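You operate a simulated robot arm through the tools that you are given. There is no shell and no other tool.

Carry out the task below with a simulated two-armed robot. There is one attempt and no reset: what you move stays moved.

## Task
Wind the loose green strap up on the winder's spool.
Fine: red roller down, white lever to WIND, and back to STOP at the end. Where these are worked on the way, their far stop is far enough and under half their travel is too little: white lever on the winder.

It is judged by the outcome, as a careful person would: the job done as asked, and still so three seconds after it is handed in. It fails if anything else is knocked over, pushed out of place, dropped, spilled or broken.

## Robot
Two 7-joint arms with three-finger grippers on one trunk that stands fixed in place. Base frame: the origin is at the foot of the trunk, x ahead of it, y to its left, z up. Readings come in mm, rad, newtons and seconds.
The left shoulder is at [42, 154, 1009], the right one opposite. With the tool pointing down near the work surface each hand reaches from about 100 to 600 mm from the base axis, measured 20 degrees to its own side. Payload 2.69 kg a hand.
The tool frame of a hand sits at the grasp point between the pads (the TCP): z along the fingers, y along the line on which they close. The tips reach 29 mm beyond it. The gripper opens to 120 mm; its body begins 78 mm behind the TCP.
Orientation is that of the tool frame in the base frame, as a unit quaternion [x, y, z, w]. With the fingers straight down and closing along the base's y, the tool's x points along the base's -x, its y along +y and its z along -z.

## Interface
- The arms move only by the tool servo_tool. It takes "left_series", "right_series" or both (then of equal length, played together; a hand with none holds still); each is a list of rows, each a list of 3 entries, a list of its own where there are three numbers: the opening, from 0 (shut) to 1 (fully open), then the shift along the tool's x, y, z in mm, then the turn, a rotation vector about the tool's x, y, z in rad. In form: [[hand, [dx, dy, dz], [rx, ry, rz]], ...]. A call has 1 to 20 rows; each row shifts and turns the commanded pose from where the row before left it, along the tool's axes as they then stand. A row lasts 0.2 s, in which the tool goes at most 50 mm and 0.15 rad; a call with a longer step from one row to the next is refused whole, and so is a gripper value outside its range. Where a pose cannot be reached the arm comes as near as it can. A force on the tool above 40 N (or 10 N above the force at the start of the call, whichever is more), or a blocked arm, ends the call early, and 0.2 s more pass. Each finger travels about 136.2 mm/s and halts on what it meets, pressing with about 38 N; the grip force reading is that of the motor and also rises with nothing between the fingers. The clock runs only during rows and for 0.2 s after the last one: add rows that do not move to give the fingers time. The reply holds the time, the measured pose of the TCP, the force on the tool along the base axes, the opening and the grip force, in the units named above and with some noise, with the torque about the TCP (base axes, N m) and any sound that the robot's microphone picked up, and new pictures: "show" is both (left out), scene, wrist or none (wrist: the cameras of the hands that moved).
- Cameras (640 x 400 px; columns grow to the right, rows downward): "scene" is now at [142, -14, 1142.1]; the picture's right is [-0.17, -0.98, 0.00], its down [-0.71, 0.13, -0.69] and it looks along [0.68, -0.12, -0.72] (base axes); focal length 316 px, centre (320, 200). "left" rides on the left gripper at [63, 0, -104] in its tool frame; the picture's right is [0.00, 1.00, 0.00], its down [-0.83, 0.00, -0.56] and it looks along [-0.56, 0.00, 0.83] (tool axes); focal length 275 px, centre (320, 200). "right" rides on the right gripper at [63, 0, -104] in its tool frame; the picture's right is [0.00, 1.00, 0.00], its down [-0.83, 0.00, -0.56] and it looks along [-0.56, 0.00, 0.83] (tool axes); focal length 275 px, centre (320, 200). There is no depth. A picture from a camera that has moved, and an enlarged one, comes with that camera's place and axes in the base frame and with its lens.
- move_column(by): moves the trunk up (or, below 0, down) by that many mm; the arms and the scene camera ride with it, the base frame stays. It gives what a move gives, with no picture.
- turn_head(pan, tilt): turns the head with the scene camera to pan (to the left, within 1.396 rad either way) and tilt (down, from -0.506 to 1.204), counted from straight ahead of the robot (the tilt from the chest, where the trunk bows). It gives what a move gives, and a new picture of the scene camera.
- close_up(camera, box): a new picture of the part [left, top, right, bottom] of that camera's present view, enlarged. The clock stands still meanwhile.
- hand_in(): hands the job in; it is judged then, once.

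Nothing tells you positions but the pictures and the camera data. Unless the task says otherwise, let go and move clear before handing in.

The tools are called after "Call:" by a JSON object that holds its "api" and its "payload". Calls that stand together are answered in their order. servo_tool: Moves the arms, as the interface text tells. Its arguments: {"type":"object","properties":{"left_series":{"type":"array","items":{"type":"array"}},"right_series":{"type":"array","items":{"type":"array"}},"show":{"type":"string","enum":["both","scene","wrist","none"]}},"required":[]} The other tools are called the same way: move_column (by) moves the trunk up or down; turn_head (pan, tilt) turns the head that bears the scene camera; close_up (camera, box) takes an enlarged picture of a part of a camera's view; hand_in () hands the job in.

At the start:

```text
clock: 0.0
left_ee_pos: [335.7, 75.0, 755.8]
left_ee_rot: [0.0, 1.0, 0.001, 0.0]
left_contact_force: [-0.5, 0.0, -0.2]
left_wrist_torque: [0.02, 0.01, -0.01]
left_grip_width: 120.0
left_gripper_force: 0.1
right_ee_pos: [368.2, -340.0, 813.5]
right_ee_rot: [0.0, 1.0, 0.0, 0.0]
right_contact_force: [0.3, 0.3, 0.7]
right_wrist_torque: [0.01, 0.0, -0.03]
right_grip_width: 120.4
right_gripper_force: 0.1
trunk travel left (down, up): [-376.0, 62.0]
head pan, tilt (commanded): [-0.175, 0.806]
```

scene: 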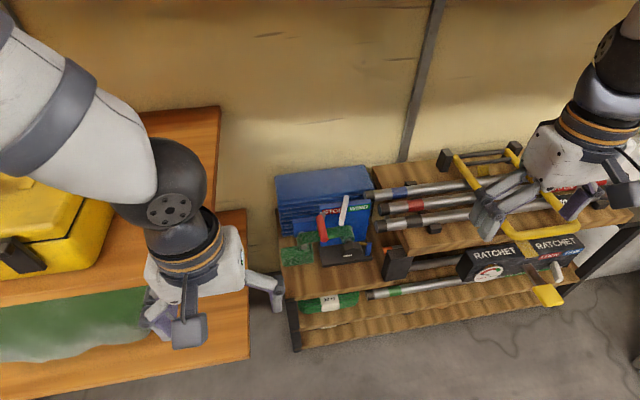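
right: 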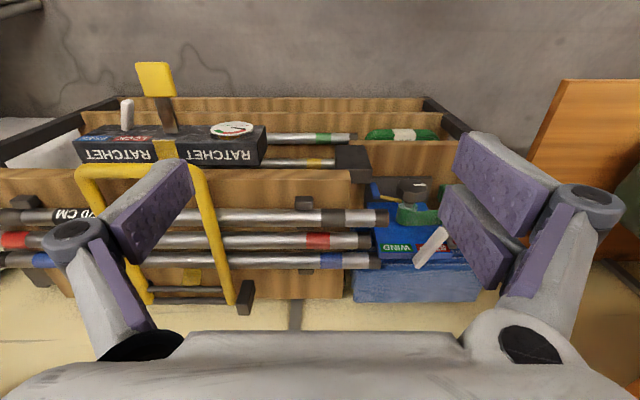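
left: 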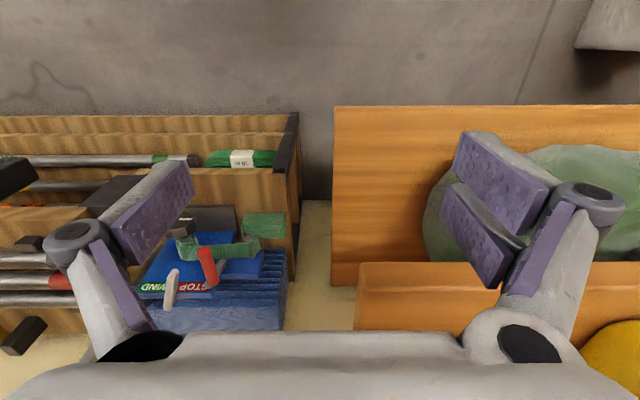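

I see the winder (blue base with a red roller, white lever and green strap) near the scene picture's middle, on a bench ahead of the robot. I'll take enlarged views first to understand it.

Call:
{"api": "close_up", "payload": {"camera": "scene", "box": [260, 150, 420, 250]}}

Call:
{"api": "close_up", "payload": {"camera": "left", "box": [120, 180, 312, 300]}}

Call:
{"api": "close_up", "payload": {"camera": "right", "box": [340, 150, 500, 310]}}

```text
4.00 times, centred on (340, 200) of scene
camera zoom: at [142.0, -14.0, 1142.1], right [-0.17, -0.98, 0.0], down [-0.71, 0.13, -0.69], along [0.68, -0.12, -0.72], focal length 1263 px, centre (240, 200)
```

zoom: 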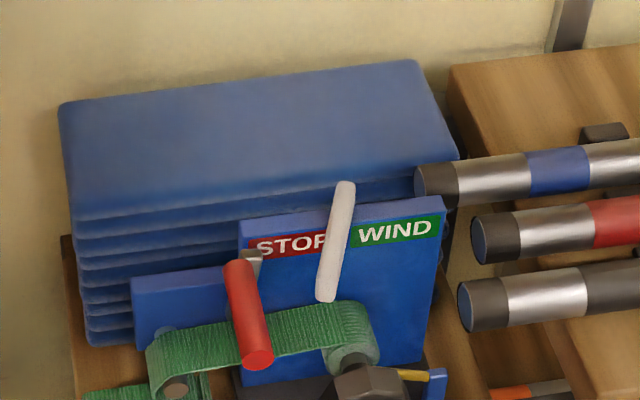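

```text
3.33 times, centred on (216, 240) of left
camera zoom: at [271.8, 75.4, 861.6], right [0.0, 1.0, 0.0], down [0.83, 0.0, 0.56], along [0.56, 0.0, -0.83], focal length 918 px, centre (667, 67)
```

zoom: 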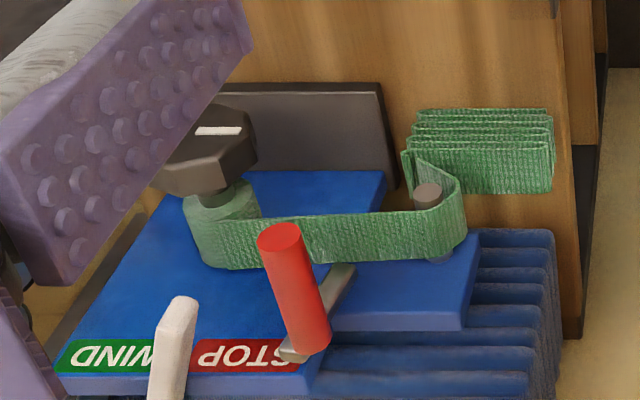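

```text
2.50 times, centred on (420, 230) of right
camera zoom: at [306.2, -339.1, 917.7], right [0.0, 1.0, 0.0], down [0.83, 0.0, 0.56], along [0.56, 0.0, -0.83], focal length 688 px, centre (70, 125)
```

zoom: 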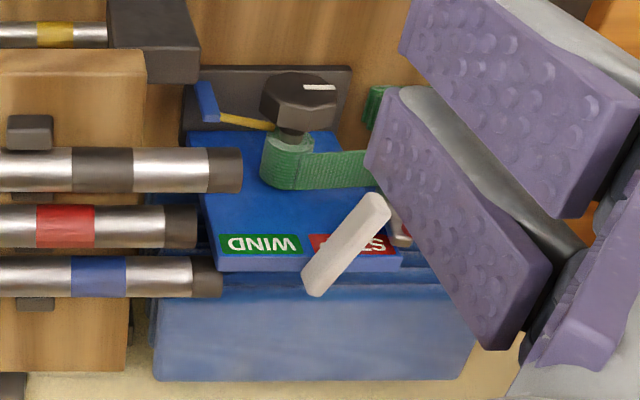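

The winder is a flat blue plate at about z≈570 mm with labels STOP/WIND at about x≈637. I'll take more close-ups of the spool knob, the roller and the loose strap to fix their places.

Call:
{"api": "close_up", "payload": {"camera": "scene", "box": [270, 190, 398, 270]}}

Call:
{"api": "close_up", "payload": {"camera": "left", "box": [130, 190, 290, 330]}}

Call:
{"api": "close_up", "payload": {"camera": "scene", "box": [260, 150, 640, 390]}}

```text
5.00 times, centred on (334, 230) of scene
camera zoom: at [142.0, -14.0, 1142.1], right [-0.17, -0.98, 0.0], down [-0.71, 0.13, -0.69], along [0.68, -0.12, -0.72], focal length 1579 px, centre (250, 50)
```

zoom: 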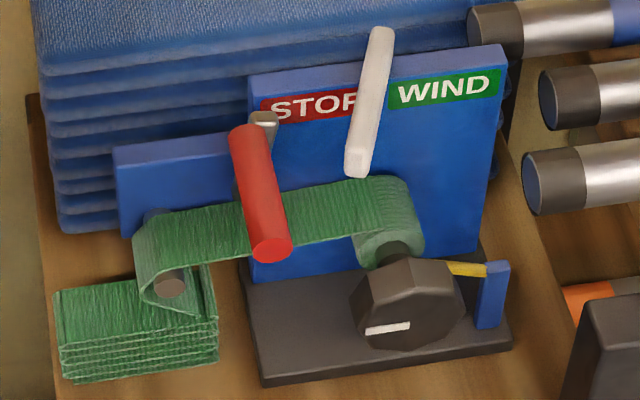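

```text
2.86 times, centred on (210, 260) of left
camera zoom: at [271.8, 75.4, 861.6], right [0.0, 1.0, 0.0], down [0.83, 0.0, 0.56], along [0.56, 0.0, -0.83], focal length 786 px, centre (634, 29)
```

zoom: 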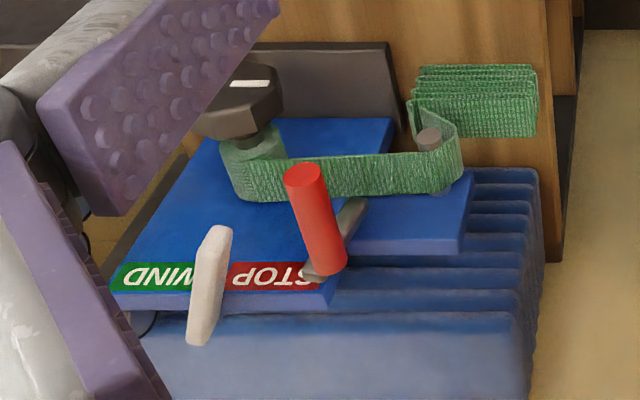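

```text
1.67 times, centred on (450, 270) of scene
camera zoom: at [142.0, -14.0, 1142.1], right [-0.17, -0.98, 0.0], down [-0.71, 0.13, -0.69], along [0.68, -0.12, -0.72], focal length 526 px, centre (103, 83)
```

zoom: 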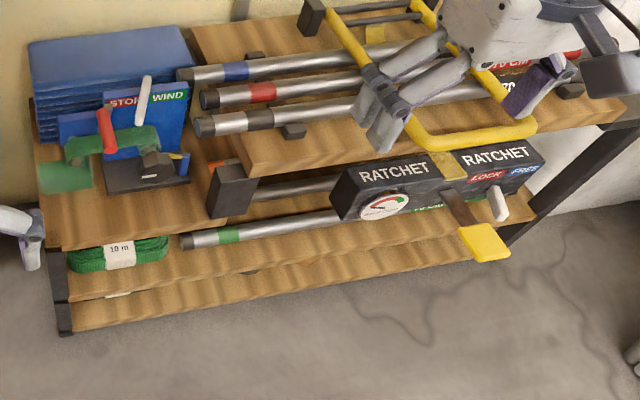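

The winder's panel stands upright facing me (x≈655, z≈425–560). The white lever sticks out toward me with its tip near [590,-142,580], and the red roller lies along x near [600,-97,566]. I'll bring the right hand over in front of it, high up, to look from closer.

Call:
{"api": "servo_tool", "payload": {"right_series": [[1, [0, 45, 0], [0, 0, 0]], [1, [0, 45, 0], [0, 0, 0]], [1, [0, 45, 0], [0, 0, 0]], [1, [0, 45, 0], [0, 0, 0]], [1, [0, 0, 20], [0, -0.15, 0]], [1, [0, 0, 20], [0, -0.15, 0]], [1, [0, 0, 0], [0, -0.15, 0]], [1, [0, 0, 0], [0, 0, 0]]]}}

```text
clock: 1.8
left_ee_pos: [334.1, 75.9, 756.1]
left_ee_rot: [0.0, 1.0, 0.0, 0.0]
left_contact_force: [0.7, 0.5, -0.3]
left_wrist_torque: [-0.01, -0.01, -0.03]
left_grip_width: 119.9
left_gripper_force: 0.2
right_ee_pos: [382.3, -164.3, 761.1]
right_ee_rot: [-0.001, 0.974, 0.001, 0.225]
right_contact_force: [-0.6, 0.1, 0.1]
right_wrist_torque: [0.04, 0.0, 0.01]
right_grip_width: 120.0
right_gripper_force: 0.1
right hand out of reach, approached as far as the arm can: row 3, 4
trunk travel left (down, up): [-376.0, 62.0]
head pan, tilt (commanded): [-0.175, 0.806]
camera scene: at [142.0, -14.3, 1142.1], right [-0.17, -0.98, 0.0], down [-0.71, 0.13, -0.69], along [0.68, -0.12, -0.72], focal length 316 px, centre (320, 200)
camera right: at [281.1, -163.7, 826.6], right [0.0, 1.0, 0.0], down [0.5, 0.0, 0.86], along [0.86, 0.0, -0.5], focal length 275 px, centre (320, 200)
```

scene: 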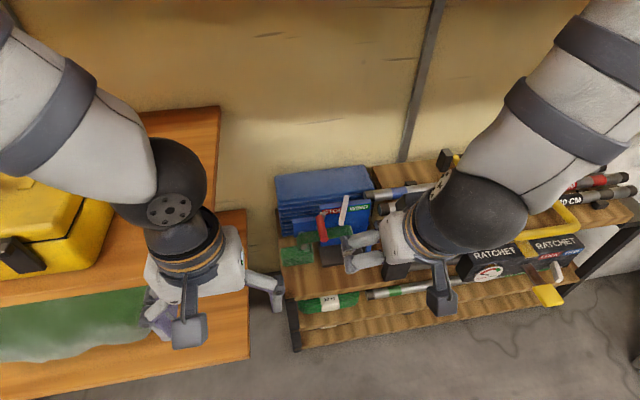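
right: 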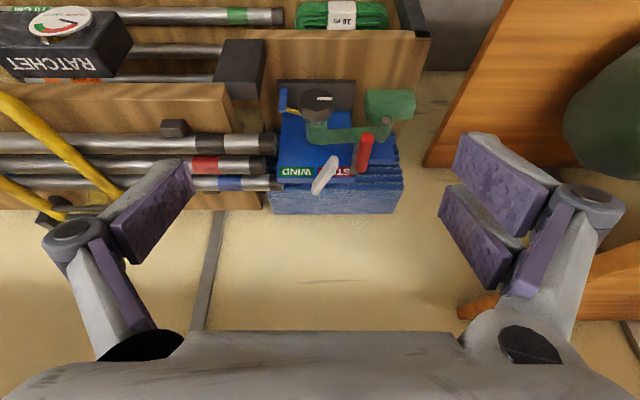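

The right hand camera now looks straight at the winder. I'll enlarge it.

Call:
{"api": "close_up", "payload": {"camera": "right", "box": [250, 70, 430, 220]}}

Call:
{"api": "close_up", "payload": {"camera": "scene", "box": [270, 185, 398, 265]}}

```text
2.67 times, centred on (340, 145) of right
camera zoom: at [281.1, -163.7, 826.6], right [0.0, 1.0, 0.0], down [0.5, 0.0, 0.86], along [0.86, 0.0, -0.5], focal length 734 px, centre (267, 347)
```

zoom: 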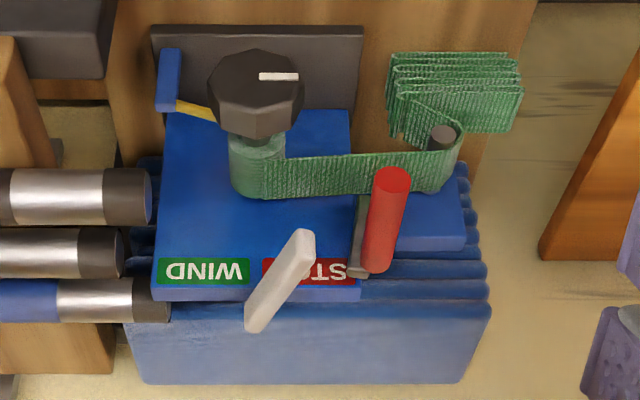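

```text
5.00 times, centred on (334, 225) of scene
camera zoom: at [142.0, -14.3, 1142.1], right [-0.17, -0.98, 0.0], down [-0.71, 0.13, -0.69], along [0.68, -0.12, -0.72], focal length 1579 px, centre (250, 75)
```

zoom: 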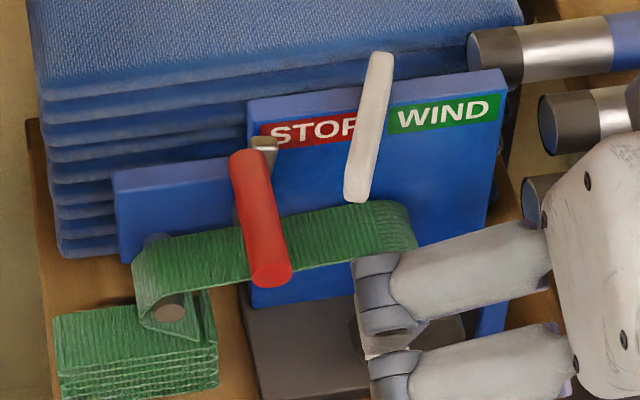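

I'll move the right hand nearer to the winder (still in front of it and above) to see the roller's arm and pivot.

Call:
{"api": "servo_tool", "payload": {"right_series": [[1, [-5, 0, 36], [0, 0, 0]], [1, [-5, 0, 36], [0, 0, 0]], [1, [-5, 0, 36], [0, 0, 0]], [1, [0, 0, 0], [0, 0, 0]]]}}

```text
clock: 2.8
left_ee_pos: [335.9, 74.7, 757.2]
left_ee_rot: [0.0, 1.0, 0.001, 0.0]
left_contact_force: [0.8, 0.3, 0.2]
left_wrist_torque: [0.0, -0.02, 0.01]
left_grip_width: 120.2
left_gripper_force: 0.0
right_ee_pos: [442.7, -163.6, 666.1]
right_ee_rot: [0.0, 0.975, 0.0, 0.224]
right_contact_force: [0.8, 0.5, 0.8]
right_wrist_torque: [0.0, -0.01, -0.01]
right_grip_width: 119.7
right_gripper_force: 0.0
trunk travel left (down, up): [-376.0, 62.0]
head pan, tilt (commanded): [-0.175, 0.806]
camera scene: at [141.9, -14.0, 1142.2], right [-0.17, -0.98, 0.0], down [-0.71, 0.13, -0.69], along [0.68, -0.12, -0.72], focal length 316 px, centre (320, 200)
camera right: at [341.1, -163.4, 733.3], right [0.0, 1.0, 0.0], down [0.5, 0.0, 0.86], along [0.86, 0.0, -0.5], focal length 275 px, centre (320, 200)
```

scene: 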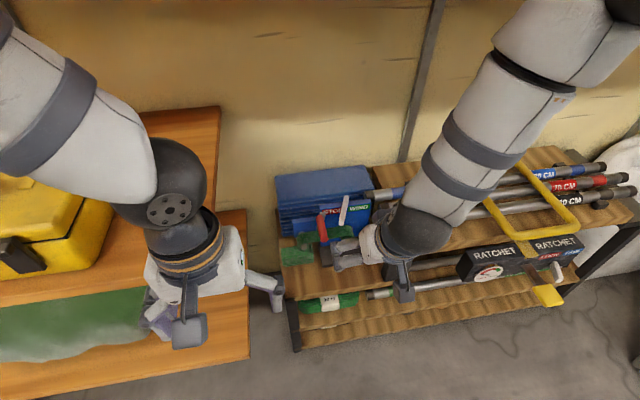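
right: 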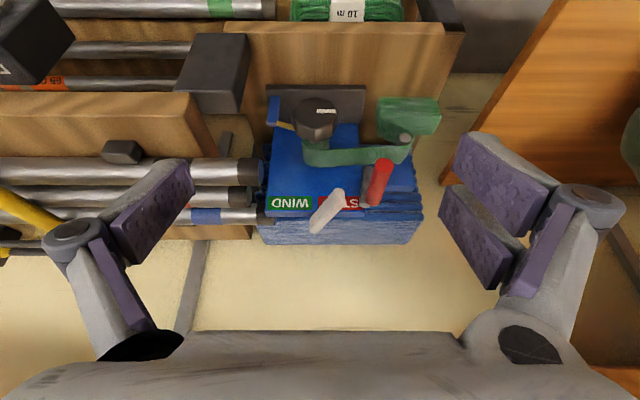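

Call:
{"api": "close_up", "payload": {"camera": "right", "box": [330, 120, 430, 220]}}

Call:
{"api": "close_up", "payload": {"camera": "right", "box": [250, 80, 450, 250]}}

Call:
{"api": "close_up", "payload": {"camera": "left", "box": [170, 210, 290, 310]}}

```text
4.00 times, centred on (380, 170) of right
camera zoom: at [341.1, -163.4, 733.3], right [0.0, 1.0, 0.0], down [0.5, 0.0, 0.86], along [0.86, 0.0, -0.5], focal length 1101 px, centre (80, 320)
```

zoom: 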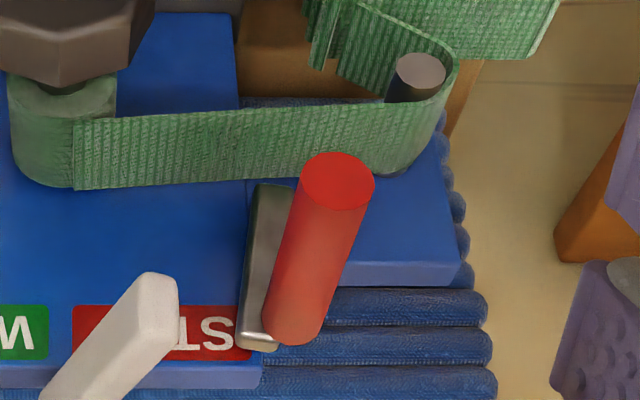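

```text
2.35 times, centred on (350, 165) of right
camera zoom: at [341.1, -163.4, 733.3], right [0.0, 1.0, 0.0], down [0.5, 0.0, 0.86], along [0.86, 0.0, -0.5], focal length 648 px, centre (249, 282)
```

zoom: 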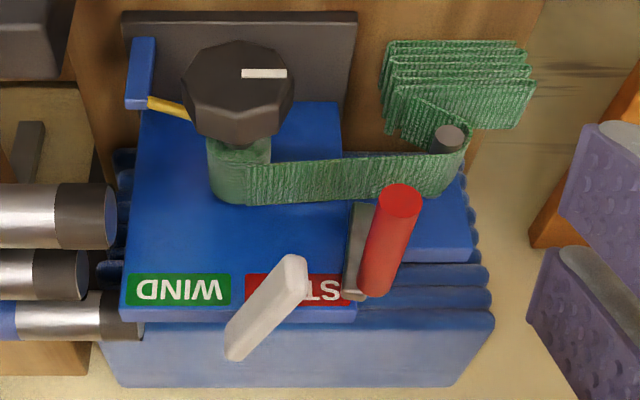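

```text
4.00 times, centred on (230, 260) of left
camera zoom: at [271.8, 75.5, 861.7], right [0.0, 1.0, 0.0], down [0.83, 0.0, 0.56], along [0.56, 0.0, -0.83], focal length 1101 px, centre (680, -40)
```

zoom: 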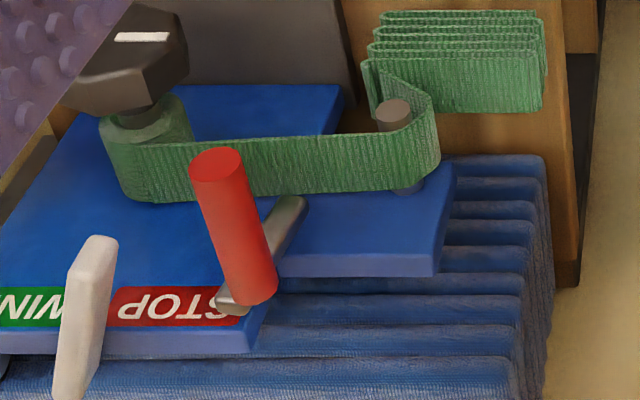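

The roller hangs on a short grey arm standing nearly upright, its pivot apparently near [640,-95,513]. The strap runs level at z≈507 just in front of it. I'll zoom in further to tell which way it swings down.

Call:
{"api": "close_up", "payload": {"camera": "right", "box": [355, 150, 403, 210]}}

Call:
{"api": "close_up", "payload": {"camera": "left", "box": [200, 235, 256, 295]}}

Call:
{"api": "close_up", "payload": {"camera": "scene", "box": [296, 195, 360, 245]}}

```text
6.67 times, centred on (379, 180) of right
camera zoom: at [341.1, -163.4, 733.3], right [0.0, 1.0, 0.0], down [0.5, 0.0, 0.86], along [0.86, 0.0, -0.5], focal length 1835 px, centre (-73, 333)
```

zoom: 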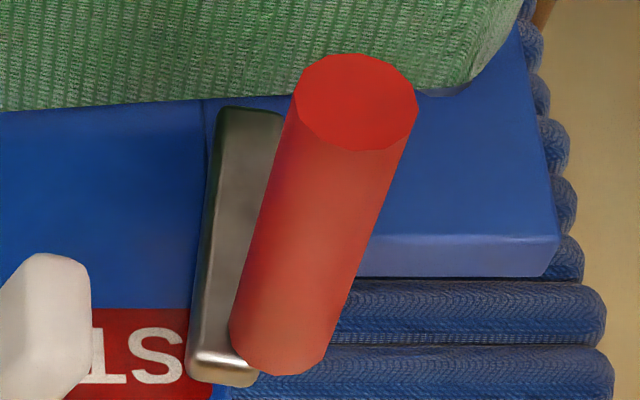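

```text
6.67 times, centred on (228, 265) of left
camera zoom: at [271.8, 75.5, 861.7], right [0.0, 1.0, 0.0], down [0.83, 0.0, 0.56], along [0.56, 0.0, -0.83], focal length 1835 px, centre (933, -233)
```

zoom: 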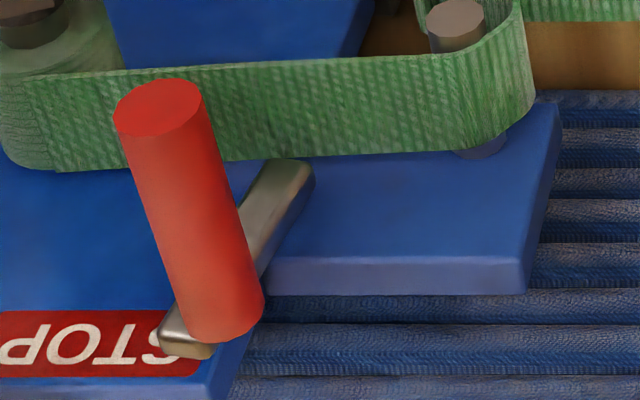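

```text
8.00 times, centred on (328, 220) of scene
camera zoom: at [141.9, -14.0, 1142.2], right [-0.17, -0.98, 0.0], down [-0.71, 0.13, -0.69], along [0.68, -0.12, -0.72], focal length 2526 px, centre (256, 40)
```

zoom: 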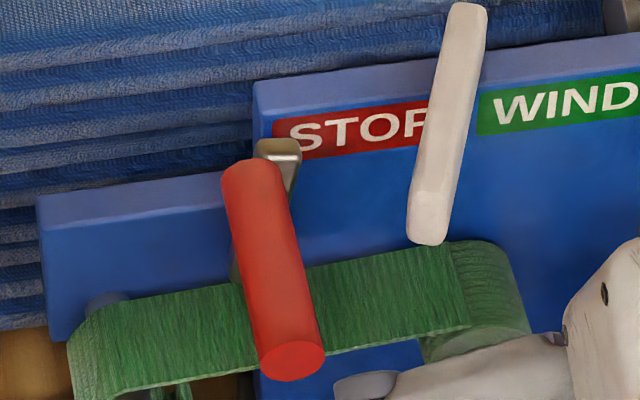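

The arm seems to pivot at its lower end and to swing toward the spool (−y) onto the strap. I'll shift the left hand out of the way (keeping it as a camera), shut the right hand and take it to the left of the roller, still high.

Call:
{"api": "servo_tool", "payload": {"left_series": [[1, [0, 35, -15], [0, 0, 0]], [1, [0, 35, -15], [0, 0, 0]], [1, [0, 0, 0], [0, 0, 0]], [1, [0, 0, 0], [0, 0, 0]], [1, [0, 0, 0], [0, 0, 0]], [1, [0, 0, 0], [0, 0, 0]]], "right_series": [[0, [0, 0, 0], [0, 0, 0]], [0, [0, 0, 0], [0, 0, 0]], [0, [0, 40, 0], [0, 0, 0]], [0, [0, 40, 0], [0, 0, 0]], [0, [0, 24, 0], [0, 0, 0]], [0, [0, 0, 0], [0, 0, 0]]]}}

```text
clock: 4.2
left_ee_pos: [337.0, 145.4, 785.2]
left_ee_rot: [0.0, 1.0, -0.001, 0.0]
left_contact_force: [0.8, -0.2, -0.8]
left_wrist_torque: [-0.02, -0.01, 0.01]
left_grip_width: 120.0
left_gripper_force: 0.1
right_ee_pos: [444.4, -62.9, 669.4]
right_ee_rot: [0.001, 0.975, 0.0, 0.224]
right_contact_force: [0.4, 0.2, -0.3]
right_wrist_torque: [0.04, 0.03, -0.02]
right_grip_width: 0.0
right_gripper_force: 28.8
trunk travel left (down, up): [-376.0, 62.0]
head pan, tilt (commanded): [-0.175, 0.806]
camera scene: at [142.0, -13.9, 1142.1], right [-0.17, -0.98, 0.0], down [-0.71, 0.13, -0.69], along [0.68, -0.12, -0.72], focal length 316 px, centre (320, 200)
camera right: at [341.4, -61.3, 736.4], right [0.0, 1.0, 0.0], down [0.51, 0.0, 0.86], along [0.86, 0.0, -0.51], focal length 275 px, centre (320, 200)
camera left: at [274.0, 145.5, 890.8], right [0.0, 1.0, 0.0], down [0.83, 0.0, 0.56], along [0.56, 0.0, -0.83], focal length 275 px, centre (320, 200)
```

scene: 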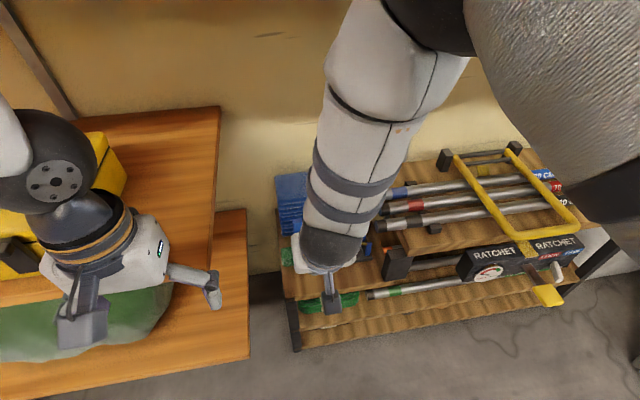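
right: 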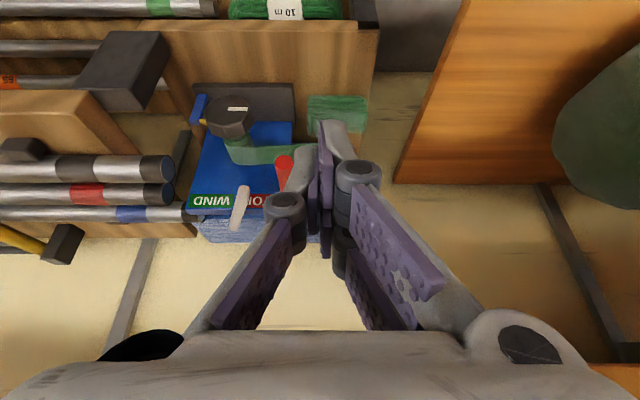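
left: 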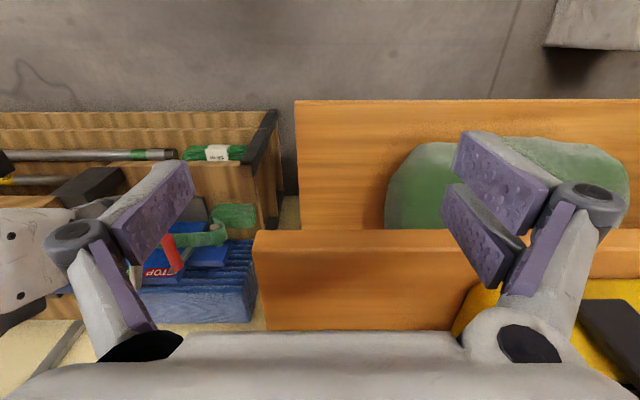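

The shut fingers are slim at the tips. The roller is visible just to the left in the hand's picture. I'll lower the tips beside the roller on its left side, in two stages, shutting the left hand so its camera sees past the fingers.

Call:
{"api": "servo_tool", "payload": {"left_series": [[0, [0, 0, 0], [0, 0, 0]], [0, [0, 0, 0], [0, 0, 0]], [0, [0, 0, 0], [0, 0, 0]], [0, [0, 0, 0], [0, 0, 0]]], "right_series": [[0, [-17.7, 0, 35], [0, 0, 0]], [0, [-17.7, 0, 35], [0, 0, 0]], [0, [-17.7, 0, 35], [0, 0, 0]], [0, [0, 0, 0], [0, 0, 0]]]}}

```text
clock: 5.2
left_ee_pos: [336.5, 145.5, 785.8]
left_ee_rot: [0.0, 1.0, 0.0, 0.0]
left_contact_force: [0.7, -0.2, 0.4]
left_wrist_torque: [0.0, -0.03, 0.0]
left_grip_width: 0.0
left_gripper_force: 29.0
right_ee_pos: [538.5, -61.5, 598.9]
right_ee_rot: [-0.001, 0.975, 0.001, 0.224]
right_contact_force: [-0.8, -0.5, 0.4]
right_wrist_torque: [0.0, 0.0, 0.01]
right_grip_width: 0.1
right_gripper_force: 29.1
trunk travel left (down, up): [-376.0, 62.0]
head pan, tilt (commanded): [-0.175, 0.806]
camera scene: at [141.9, -13.8, 1142.2], right [-0.17, -0.98, 0.0], down [-0.71, 0.13, -0.69], along [0.68, -0.12, -0.72], focal length 316 px, centre (320, 200)
camera right: at [436.3, -59.6, 665.4], right [0.0, 1.0, 0.0], down [0.5, 0.0, 0.86], along [0.86, 0.0, -0.5], focal length 275 px, centre (320, 200)
camera left: at [273.9, 145.6, 890.9], right [0.0, 1.0, 0.0], down [0.83, 0.0, 0.56], along [0.56, 0.0, -0.83], focal length 275 px, centre (320, 200)
```

scene: 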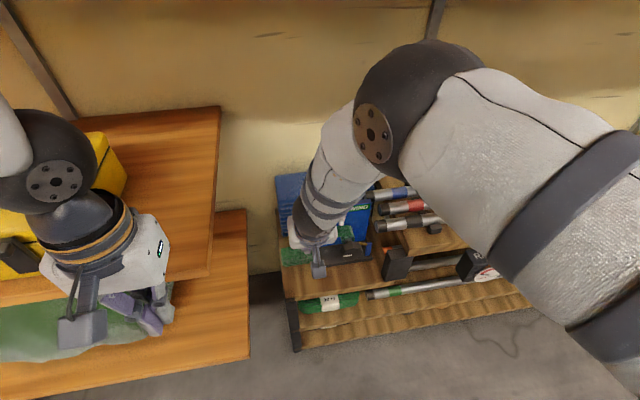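
right: 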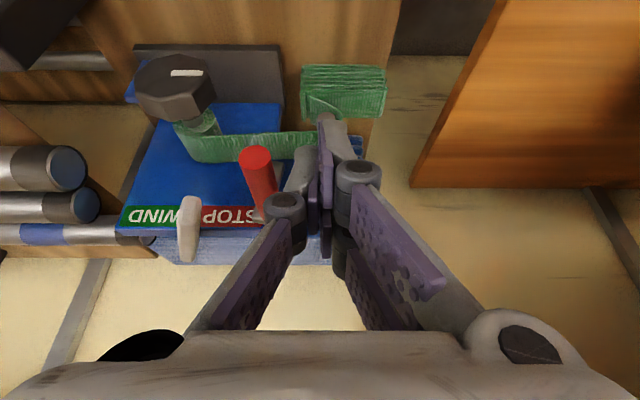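
left: 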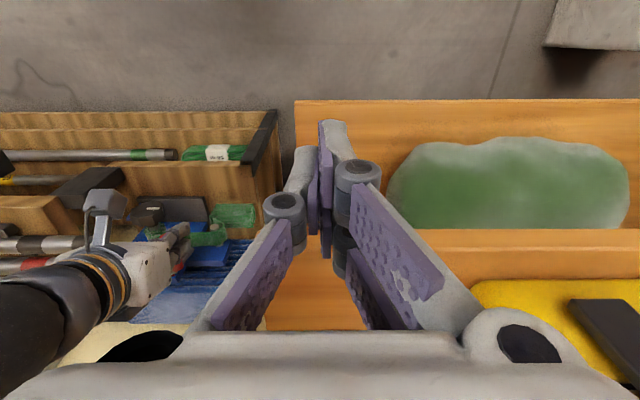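

The tips are level with the roller's left side. I'll go the last bit forward and down, leaving a small gap to the roller.

Call:
{"api": "servo_tool", "payload": {"right_series": [[0, [-10, 0, 17.5], [0, 0, 0]], [0, [-10, 0, 17.5], [0, 0, 0]], [0, [0, 0, 0], [0, 0, 0]]], "show": "wrist"}}

Call:
{"api": "close_up", "payload": {"camera": "left", "box": [100, 180, 260, 280]}}

```text
clock: 6.0
left_ee_pos: [337.5, 145.1, 785.9]
left_ee_rot: [0.0, 1.0, -0.001, -0.001]
left_contact_force: [0.4, 0.2, 0.7]
left_wrist_torque: [-0.01, 0.02, -0.04]
left_grip_width: 0.0
left_gripper_force: 28.5
right_ee_pos: [570.2, -59.8, 575.6]
right_ee_rot: [-0.001, 0.975, 0.0, 0.224]
right_contact_force: [0.9, 0.7, -0.7]
right_wrist_torque: [0.0, 0.0, -0.02]
right_grip_width: 0.0
right_gripper_force: 28.7
trunk travel left (down, up): [-376.0, 62.0]
head pan, tilt (commanded): [-0.175, 0.806]
camera right: at [469.1, -59.2, 642.4], right [0.0, 1.0, 0.0], down [0.51, 0.0, 0.86], along [0.86, 0.0, -0.51], focal length 275 px, centre (320, 200)
```

right: 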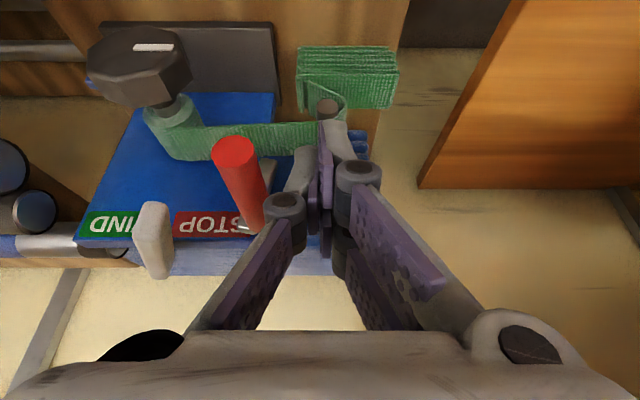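

```text
4.00 times, centred on (180, 230) of left
camera zoom: at [273.9, 145.5, 890.9], right [0.0, 1.0, 0.0], down [0.83, 0.0, 0.56], along [0.56, 0.0, -0.83], focal length 1101 px, centre (880, 80)
```

zoom: 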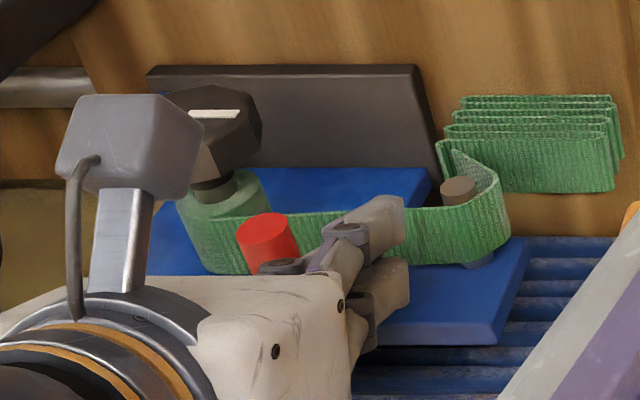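

The fingers stand just left of the roller. I'll now push gently toward −y in small steps and watch the force.

Call:
{"api": "servo_tool", "payload": {"right_series": [[0, [0, -5, 0], [0, 0, 0]], [0, [0, -5, 0], [0, 0, 0]], [0, [0, -3, 0], [0, 0, 0]], [0, [0, -3, 0], [0, 0, 0]], [0, [0, -2, 0], [0, 0, 0]]], "show": "wrist"}}

```text
clock: 7.2
left_ee_pos: [337.0, 145.6, 784.8]
left_ee_rot: [0.0, 1.0, 0.0, 0.0]
left_contact_force: [0.0, 0.5, 0.1]
left_wrist_torque: [0.02, 0.01, 0.03]
left_grip_width: 0.0
left_gripper_force: 28.2
right_ee_pos: [570.7, -76.7, 575.7]
right_ee_rot: [0.0, 0.975, 0.0, 0.223]
right_contact_force: [-0.2, 1.8, 0.2]
right_wrist_torque: [0.06, 0.03, -0.01]
right_grip_width: 0.0
right_gripper_force: 28.6
trunk travel left (down, up): [-376.0, 62.0]
head pan, tilt (commanded): [-0.175, 0.806]
camera right: at [468.7, -77.1, 643.3], right [-0.01, 1.0, 0.0], down [0.51, 0.0, 0.86], along [0.86, 0.0, -0.51], focal length 275 px, centre (320, 200)
```

right: 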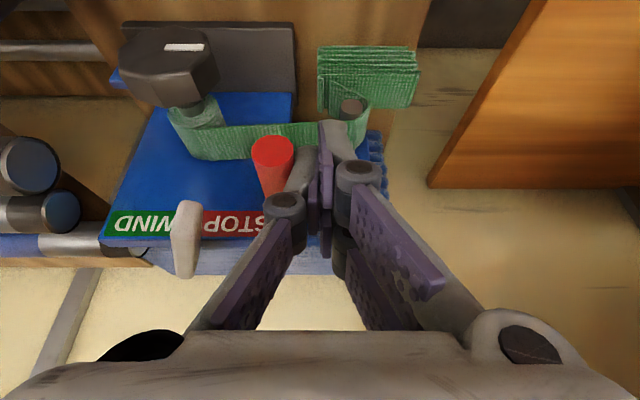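

First light contact (about 2 N). I'll go on in small steps.

Call:
{"api": "servo_tool", "payload": {"right_series": [[0, [0, -3, 0], [0, 0, 0]], [0, [0, -3, 0], [0, 0, 0]], [0, [0, -2, 0], [0, 0, 0]]], "show": "wrist"}}

```text
clock: 8.0
left_ee_pos: [338.1, 147.7, 784.8]
left_ee_rot: [0.0, 1.0, -0.001, 0.0]
left_contact_force: [0.4, 0.4, 0.1]
left_wrist_torque: [0.02, -0.02, -0.01]
left_grip_width: 0.0
left_gripper_force: 28.3
right_ee_pos: [570.1, -79.5, 575.6]
right_ee_rot: [-0.002, 0.975, 0.006, 0.224]
right_contact_force: [2.8, 38.0, -0.4]
right_wrist_torque: [0.58, -0.03, 0.2]
right_grip_width: 0.0
right_gripper_force: 28.4
trunk travel left (down, up): [-376.0, 62.0]
head pan, tilt (commanded): [-0.175, 0.806]
camera right: at [468.6, -79.8, 643.5], right [-0.01, 1.0, 0.01], down [0.5, 0.0, 0.86], along [0.86, 0.01, -0.5], focal length 275 px, centre (320, 200)
```

right: 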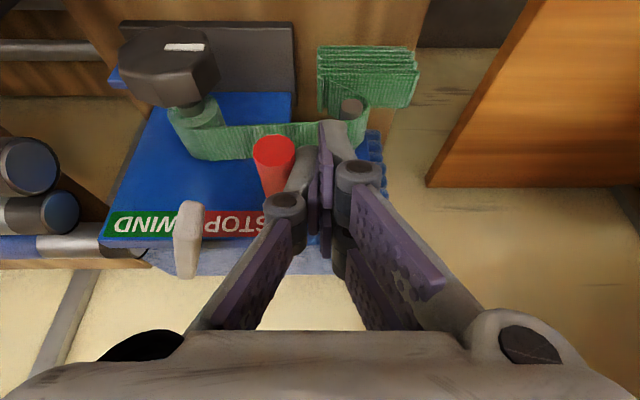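

The roller is stopped hard in that direction (38 N, no motion), so it must swing the other way, to the left onto the guide pin. I'll back off, lift clear, and look.

Call:
{"api": "servo_tool", "payload": {"right_series": [[0, [0, 10, 0], [0, 0, 0]], [0, [0, 5, 0], [0, 0, 0]], [0, [0, 0, -35], [0, 0, 0]], [0, [0, 0, -35], [0, 0, 0]], [0, [0, 0, 0], [0, 0, 0]]], "show": "wrist"}}

Call:
{"api": "close_up", "payload": {"camera": "left", "box": [100, 180, 260, 280]}}

Call:
{"api": "close_up", "payload": {"camera": "right", "box": [100, 40, 400, 260]}}

```text
clock: 9.2
left_ee_pos: [337.0, 145.2, 786.7]
left_ee_rot: [0.0, 1.0, 0.0, 0.001]
left_contact_force: [0.1, 0.1, 0.7]
left_wrist_torque: [0.03, -0.02, 0.01]
left_grip_width: 0.0
left_gripper_force: 28.5
right_ee_pos: [539.3, -71.8, 637.6]
right_ee_rot: [0.0, 0.975, 0.0, 0.224]
right_contact_force: [-0.4, -0.5, 0.6]
right_wrist_torque: [0.0, 0.0, 0.03]
right_grip_width: 0.0
right_gripper_force: 28.7
trunk travel left (down, up): [-376.0, 62.0]
head pan, tilt (commanded): [-0.175, 0.806]
camera right: at [437.8, -70.3, 704.6], right [0.0, 1.0, 0.0], down [0.51, 0.0, 0.86], along [0.86, 0.0, -0.51], focal length 275 px, centre (320, 200)
```

right: 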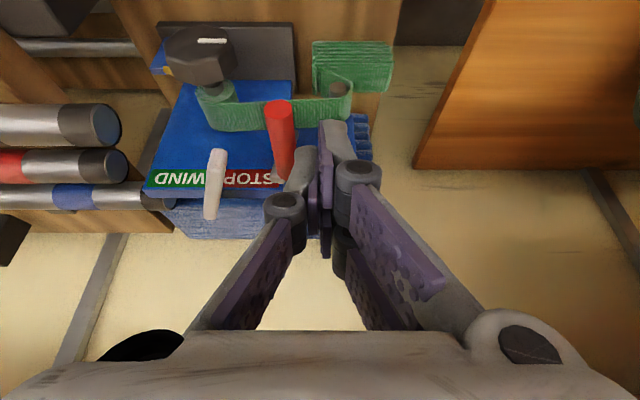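

```text
4.00 times, centred on (180, 230) of left
camera zoom: at [274.1, 145.4, 890.7], right [0.0, 1.0, 0.0], down [0.83, 0.0, 0.56], along [0.56, 0.0, -0.83], focal length 1101 px, centre (880, 80)
```

zoom: 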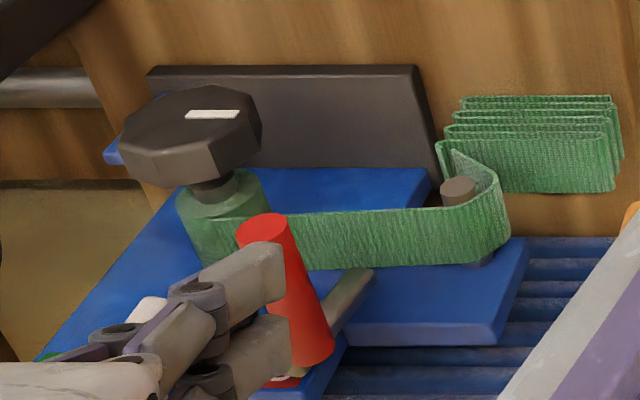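

```text
1.82 times, centred on (250, 150) of right
camera zoom: at [437.8, -70.3, 704.6], right [0.0, 1.0, 0.0], down [0.51, 0.0, 0.86], along [0.86, 0.0, -0.51], focal length 500 px, centre (447, 291)
```

zoom: 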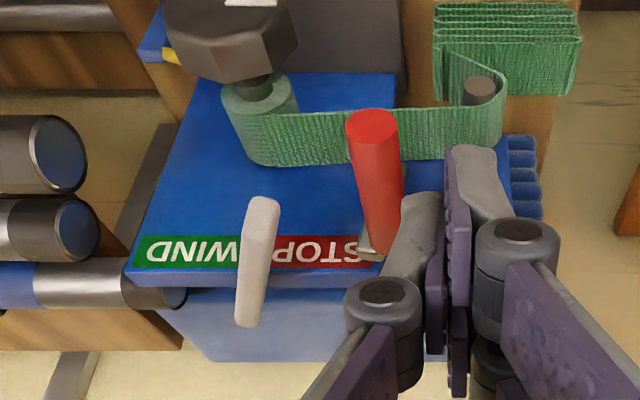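

Nothing was shifted. I'll now open the fingers part way so they straddle the roller, with the single right finger going into the gap between roller and white lever, and check the alignment before going in.

Call:
{"api": "servo_tool", "payload": {"right_series": [[0.4, [6.4, -14, 5.3], [0, 0, 0]], [0.4, [0, 0, 0], [0, 0, 0]], [0.4, [0, 0, 0], [0, 0, 0]]], "show": "wrist"}}

Call:
{"api": "close_up", "payload": {"camera": "right", "box": [180, 60, 440, 260]}}

Call:
{"api": "close_up", "payload": {"camera": "left", "box": [100, 180, 260, 280]}}

```text
clock: 10.0
left_ee_pos: [338.4, 145.8, 785.5]
left_ee_rot: [0.001, 1.0, 0.001, 0.0]
left_contact_force: [0.0, 0.1, 0.3]
left_wrist_torque: [-0.04, -0.02, 0.01]
left_grip_width: 0.0
left_gripper_force: 28.4
right_ee_pos: [535.8, -84.8, 629.4]
right_ee_rot: [0.0, 0.974, 0.001, 0.225]
right_contact_force: [-0.2, -0.9, 0.0]
right_wrist_torque: [0.01, 0.01, 0.02]
right_grip_width: 48.2
right_gripper_force: 0.1
trunk travel left (down, up): [-376.0, 62.0]
head pan, tilt (commanded): [-0.175, 0.806]
camera right: at [433.9, -83.7, 696.7], right [0.0, 1.0, 0.0], down [0.51, 0.0, 0.86], along [0.86, 0.0, -0.51], focal length 275 px, centre (320, 200)
```

right: 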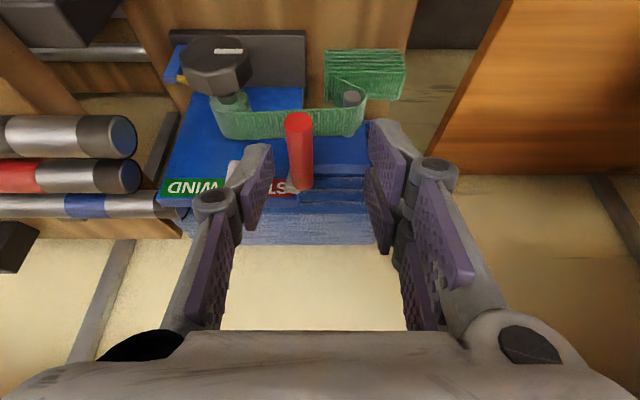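

```text
2.00 times, centred on (310, 160) of right
camera zoom: at [433.9, -83.7, 696.7], right [0.0, 1.0, 0.0], down [0.51, 0.0, 0.86], along [0.86, 0.0, -0.51], focal length 551 px, centre (340, 280)
```

zoom: 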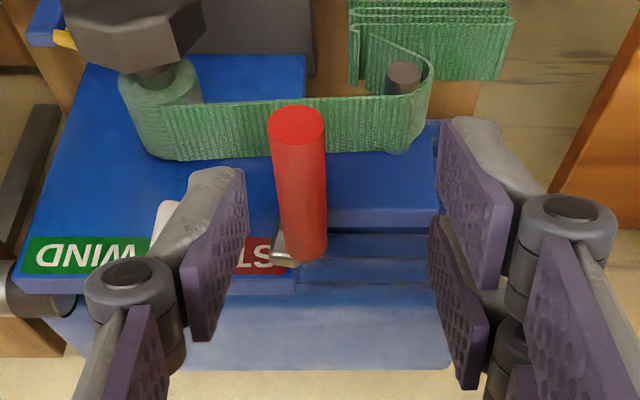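

```text
4.00 times, centred on (180, 230) of left
camera zoom: at [274.0, 145.5, 890.8], right [0.0, 1.0, 0.0], down [0.83, 0.0, 0.56], along [0.56, 0.0, -0.83], focal length 1101 px, centre (880, 80)
```

zoom: 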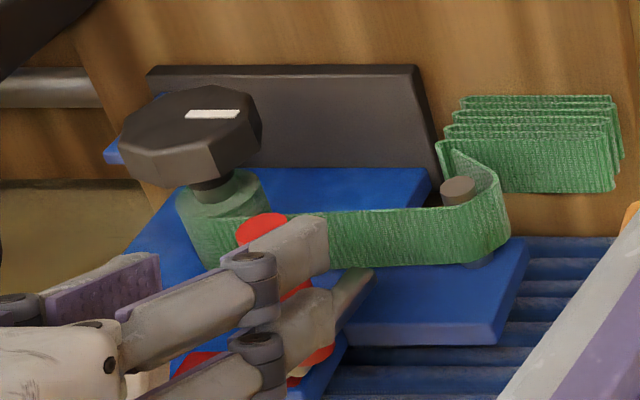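

The single finger lines up with the gap. I'll advance along the fingers by 60 mm.

Call:
{"api": "servo_tool", "payload": {"right_series": [[0.4, [0, 0, 20], [0, 0, 0]], [0.4, [0, 0, 20], [0, 0, 0]], [0.4, [0, 0, 20], [0, 0, 0]], [0.4, [0, 0, 0], [0, 0, 0]]], "show": "wrist"}}

Call:
{"api": "close_up", "payload": {"camera": "right", "box": [180, 60, 440, 260]}}

```text
clock: 11.0
left_ee_pos: [337.9, 145.6, 785.3]
left_ee_rot: [-0.001, 1.0, 0.0, 0.0]
left_contact_force: [-0.3, -0.2, -0.1]
left_wrist_torque: [0.01, 0.0, 0.01]
left_grip_width: 0.3
left_gripper_force: 28.7
right_ee_pos: [563.5, -85.1, 576.9]
right_ee_rot: [-0.001, 0.975, 0.0, 0.223]
right_contact_force: [-0.1, -0.1, 1.2]
right_wrist_torque: [0.01, 0.0, 0.0]
right_grip_width: 47.9
right_gripper_force: 0.1
trunk travel left (down, up): [-376.0, 62.0]
head pan, tilt (commanded): [-0.175, 0.806]
camera right: at [461.2, -85.0, 643.6], right [0.0, 1.0, 0.0], down [0.51, 0.0, 0.86], along [0.86, 0.0, -0.51], focal length 275 px, centre (320, 200)
```

right: 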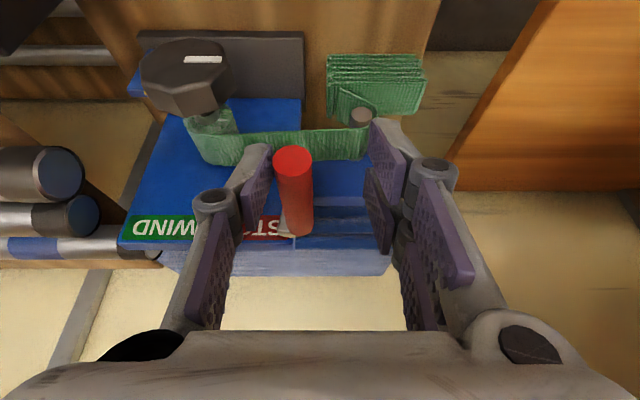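

```text
2.00 times, centred on (310, 160) of right
camera zoom: at [461.2, -85.0, 643.6], right [0.0, 1.0, 0.0], down [0.51, 0.0, 0.86], along [0.86, 0.0, -0.51], focal length 551 px, centre (340, 280)
```

zoom: 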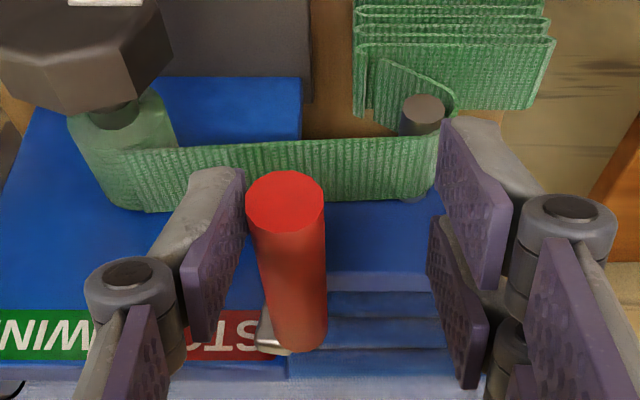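

The roller now sits between the fingers, close to the single finger. I'll push it gently to the left (+y).

Call:
{"api": "servo_tool", "payload": {"right_series": [[0.4, [0, 3, 0], [0, 0, 0]], [0.4, [0, 3, 0], [0, 0, 0]], [0.4, [0, 3, 0], [0, 0, 0]], [0.4, [0, 3, 0], [0, 0, 0]]], "show": "wrist"}}

Call:
{"api": "close_up", "payload": {"camera": "right", "box": [180, 60, 440, 260]}}

```text
clock: 12.0
left_ee_pos: [338.1, 145.1, 786.7]
left_ee_rot: [-0.001, 1.0, 0.0, 0.0]
left_contact_force: [0.2, -0.1, 0.6]
left_wrist_torque: [-0.02, 0.0, 0.0]
left_grip_width: 0.0
left_gripper_force: 28.5
right_ee_pos: [562.9, -74.1, 578.2]
right_ee_rot: [0.001, 0.975, -0.001, 0.224]
right_contact_force: [0.4, 0.7, -0.5]
right_wrist_torque: [0.0, -0.02, -0.04]
right_grip_width: 47.8
right_gripper_force: 0.0
trunk travel left (down, up): [-376.0, 62.0]
head pan, tilt (commanded): [-0.175, 0.806]
camera right: at [461.7, -72.6, 644.5], right [0.0, 1.0, 0.0], down [0.5, 0.0, 0.86], along [0.86, 0.0, -0.5], focal length 275 px, centre (320, 200)
```

right: 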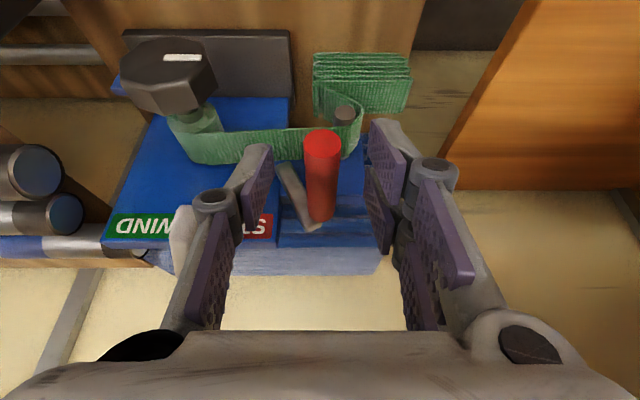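

```text
2.00 times, centred on (310, 160) of right
camera zoom: at [461.7, -72.6, 644.5], right [0.0, 1.0, 0.0], down [0.5, 0.0, 0.86], along [0.86, 0.0, -0.5], focal length 551 px, centre (340, 280)
```

zoom: 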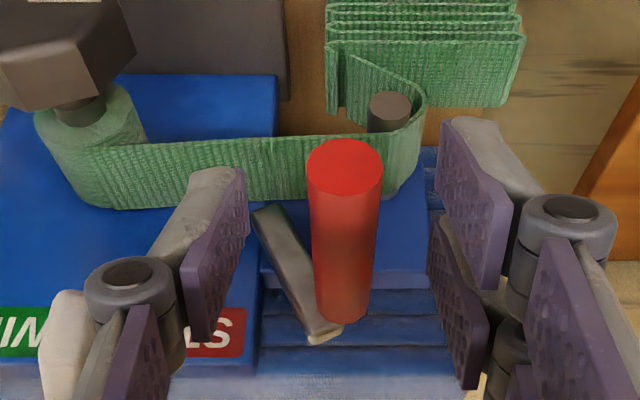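

It swings to the left freely, and has already gone further than I pushed it. I'll withdraw the hand along the fingers so the left fingers don't block it, and see where it comes to rest.

Call:
{"api": "servo_tool", "payload": {"right_series": [[0.4, [0, 0, -30], [0, 0, 0]], [0.4, [0, 0, -30], [0, 0, 0]], [0.4, [0, 0, 0], [0, 0, 0]], [0.4, [0, 0, 0], [0, 0, 0]]], "show": "wrist"}}

Call:
{"api": "close_up", "payload": {"camera": "right", "box": [180, 60, 440, 260]}}

Call:
{"api": "close_up", "payload": {"camera": "left", "box": [100, 180, 260, 280]}}

```text
clock: 13.0
left_ee_pos: [337.5, 145.4, 786.4]
left_ee_rot: [0.0, 1.0, 0.0, 0.0]
left_contact_force: [0.3, -0.4, -1.0]
left_wrist_torque: [0.04, 0.03, 0.02]
left_grip_width: 0.0
left_gripper_force: 28.3
right_ee_pos: [537.5, -72.8, 632.6]
right_ee_rot: [0.001, 0.974, 0.0, 0.224]
right_contact_force: [-0.5, -0.5, -0.1]
right_wrist_torque: [0.01, 0.03, -0.02]
right_grip_width: 48.0
right_gripper_force: 0.0
trunk travel left (down, up): [-376.0, 62.0]
head pan, tilt (commanded): [-0.175, 0.806]
camera right: at [436.4, -72.0, 699.1], right [0.0, 1.0, 0.0], down [0.51, 0.0, 0.86], along [0.86, 0.0, -0.51], focal length 275 px, centre (320, 200)
```

right: 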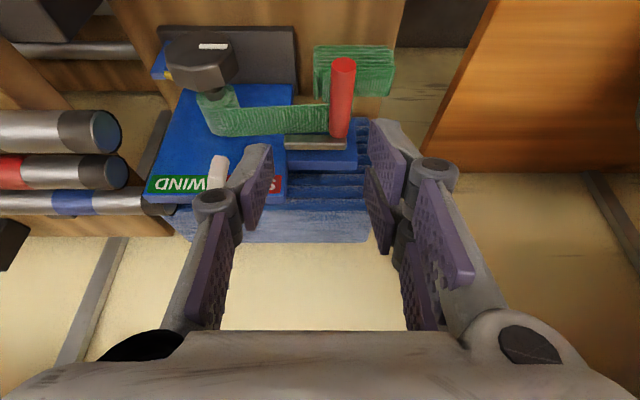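

```text
2.00 times, centred on (310, 160) of right
camera zoom: at [436.4, -72.0, 699.1], right [0.0, 1.0, 0.0], down [0.51, 0.0, 0.86], along [0.86, 0.0, -0.51], focal length 551 px, centre (340, 280)
```

zoom: 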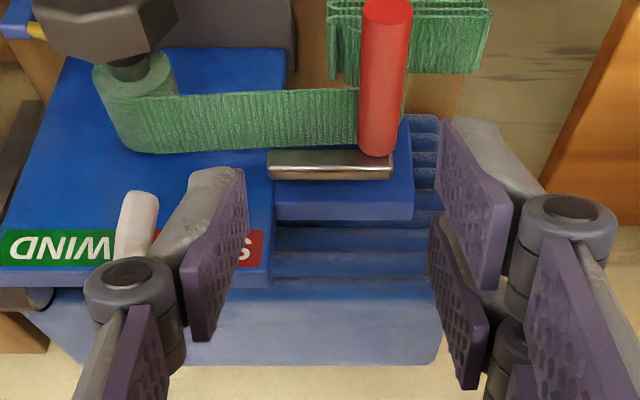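

```text
4.00 times, centred on (180, 230) of left
camera zoom: at [273.9, 145.5, 890.8], right [0.0, 1.0, 0.0], down [0.83, 0.0, 0.56], along [0.56, 0.0, -0.83], focal length 1101 px, centre (880, 80)
```

zoom: 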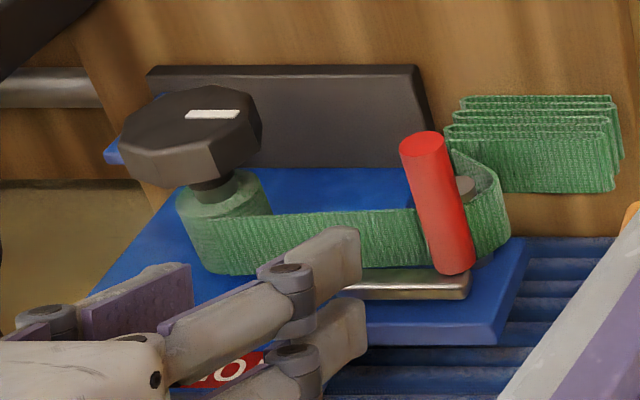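

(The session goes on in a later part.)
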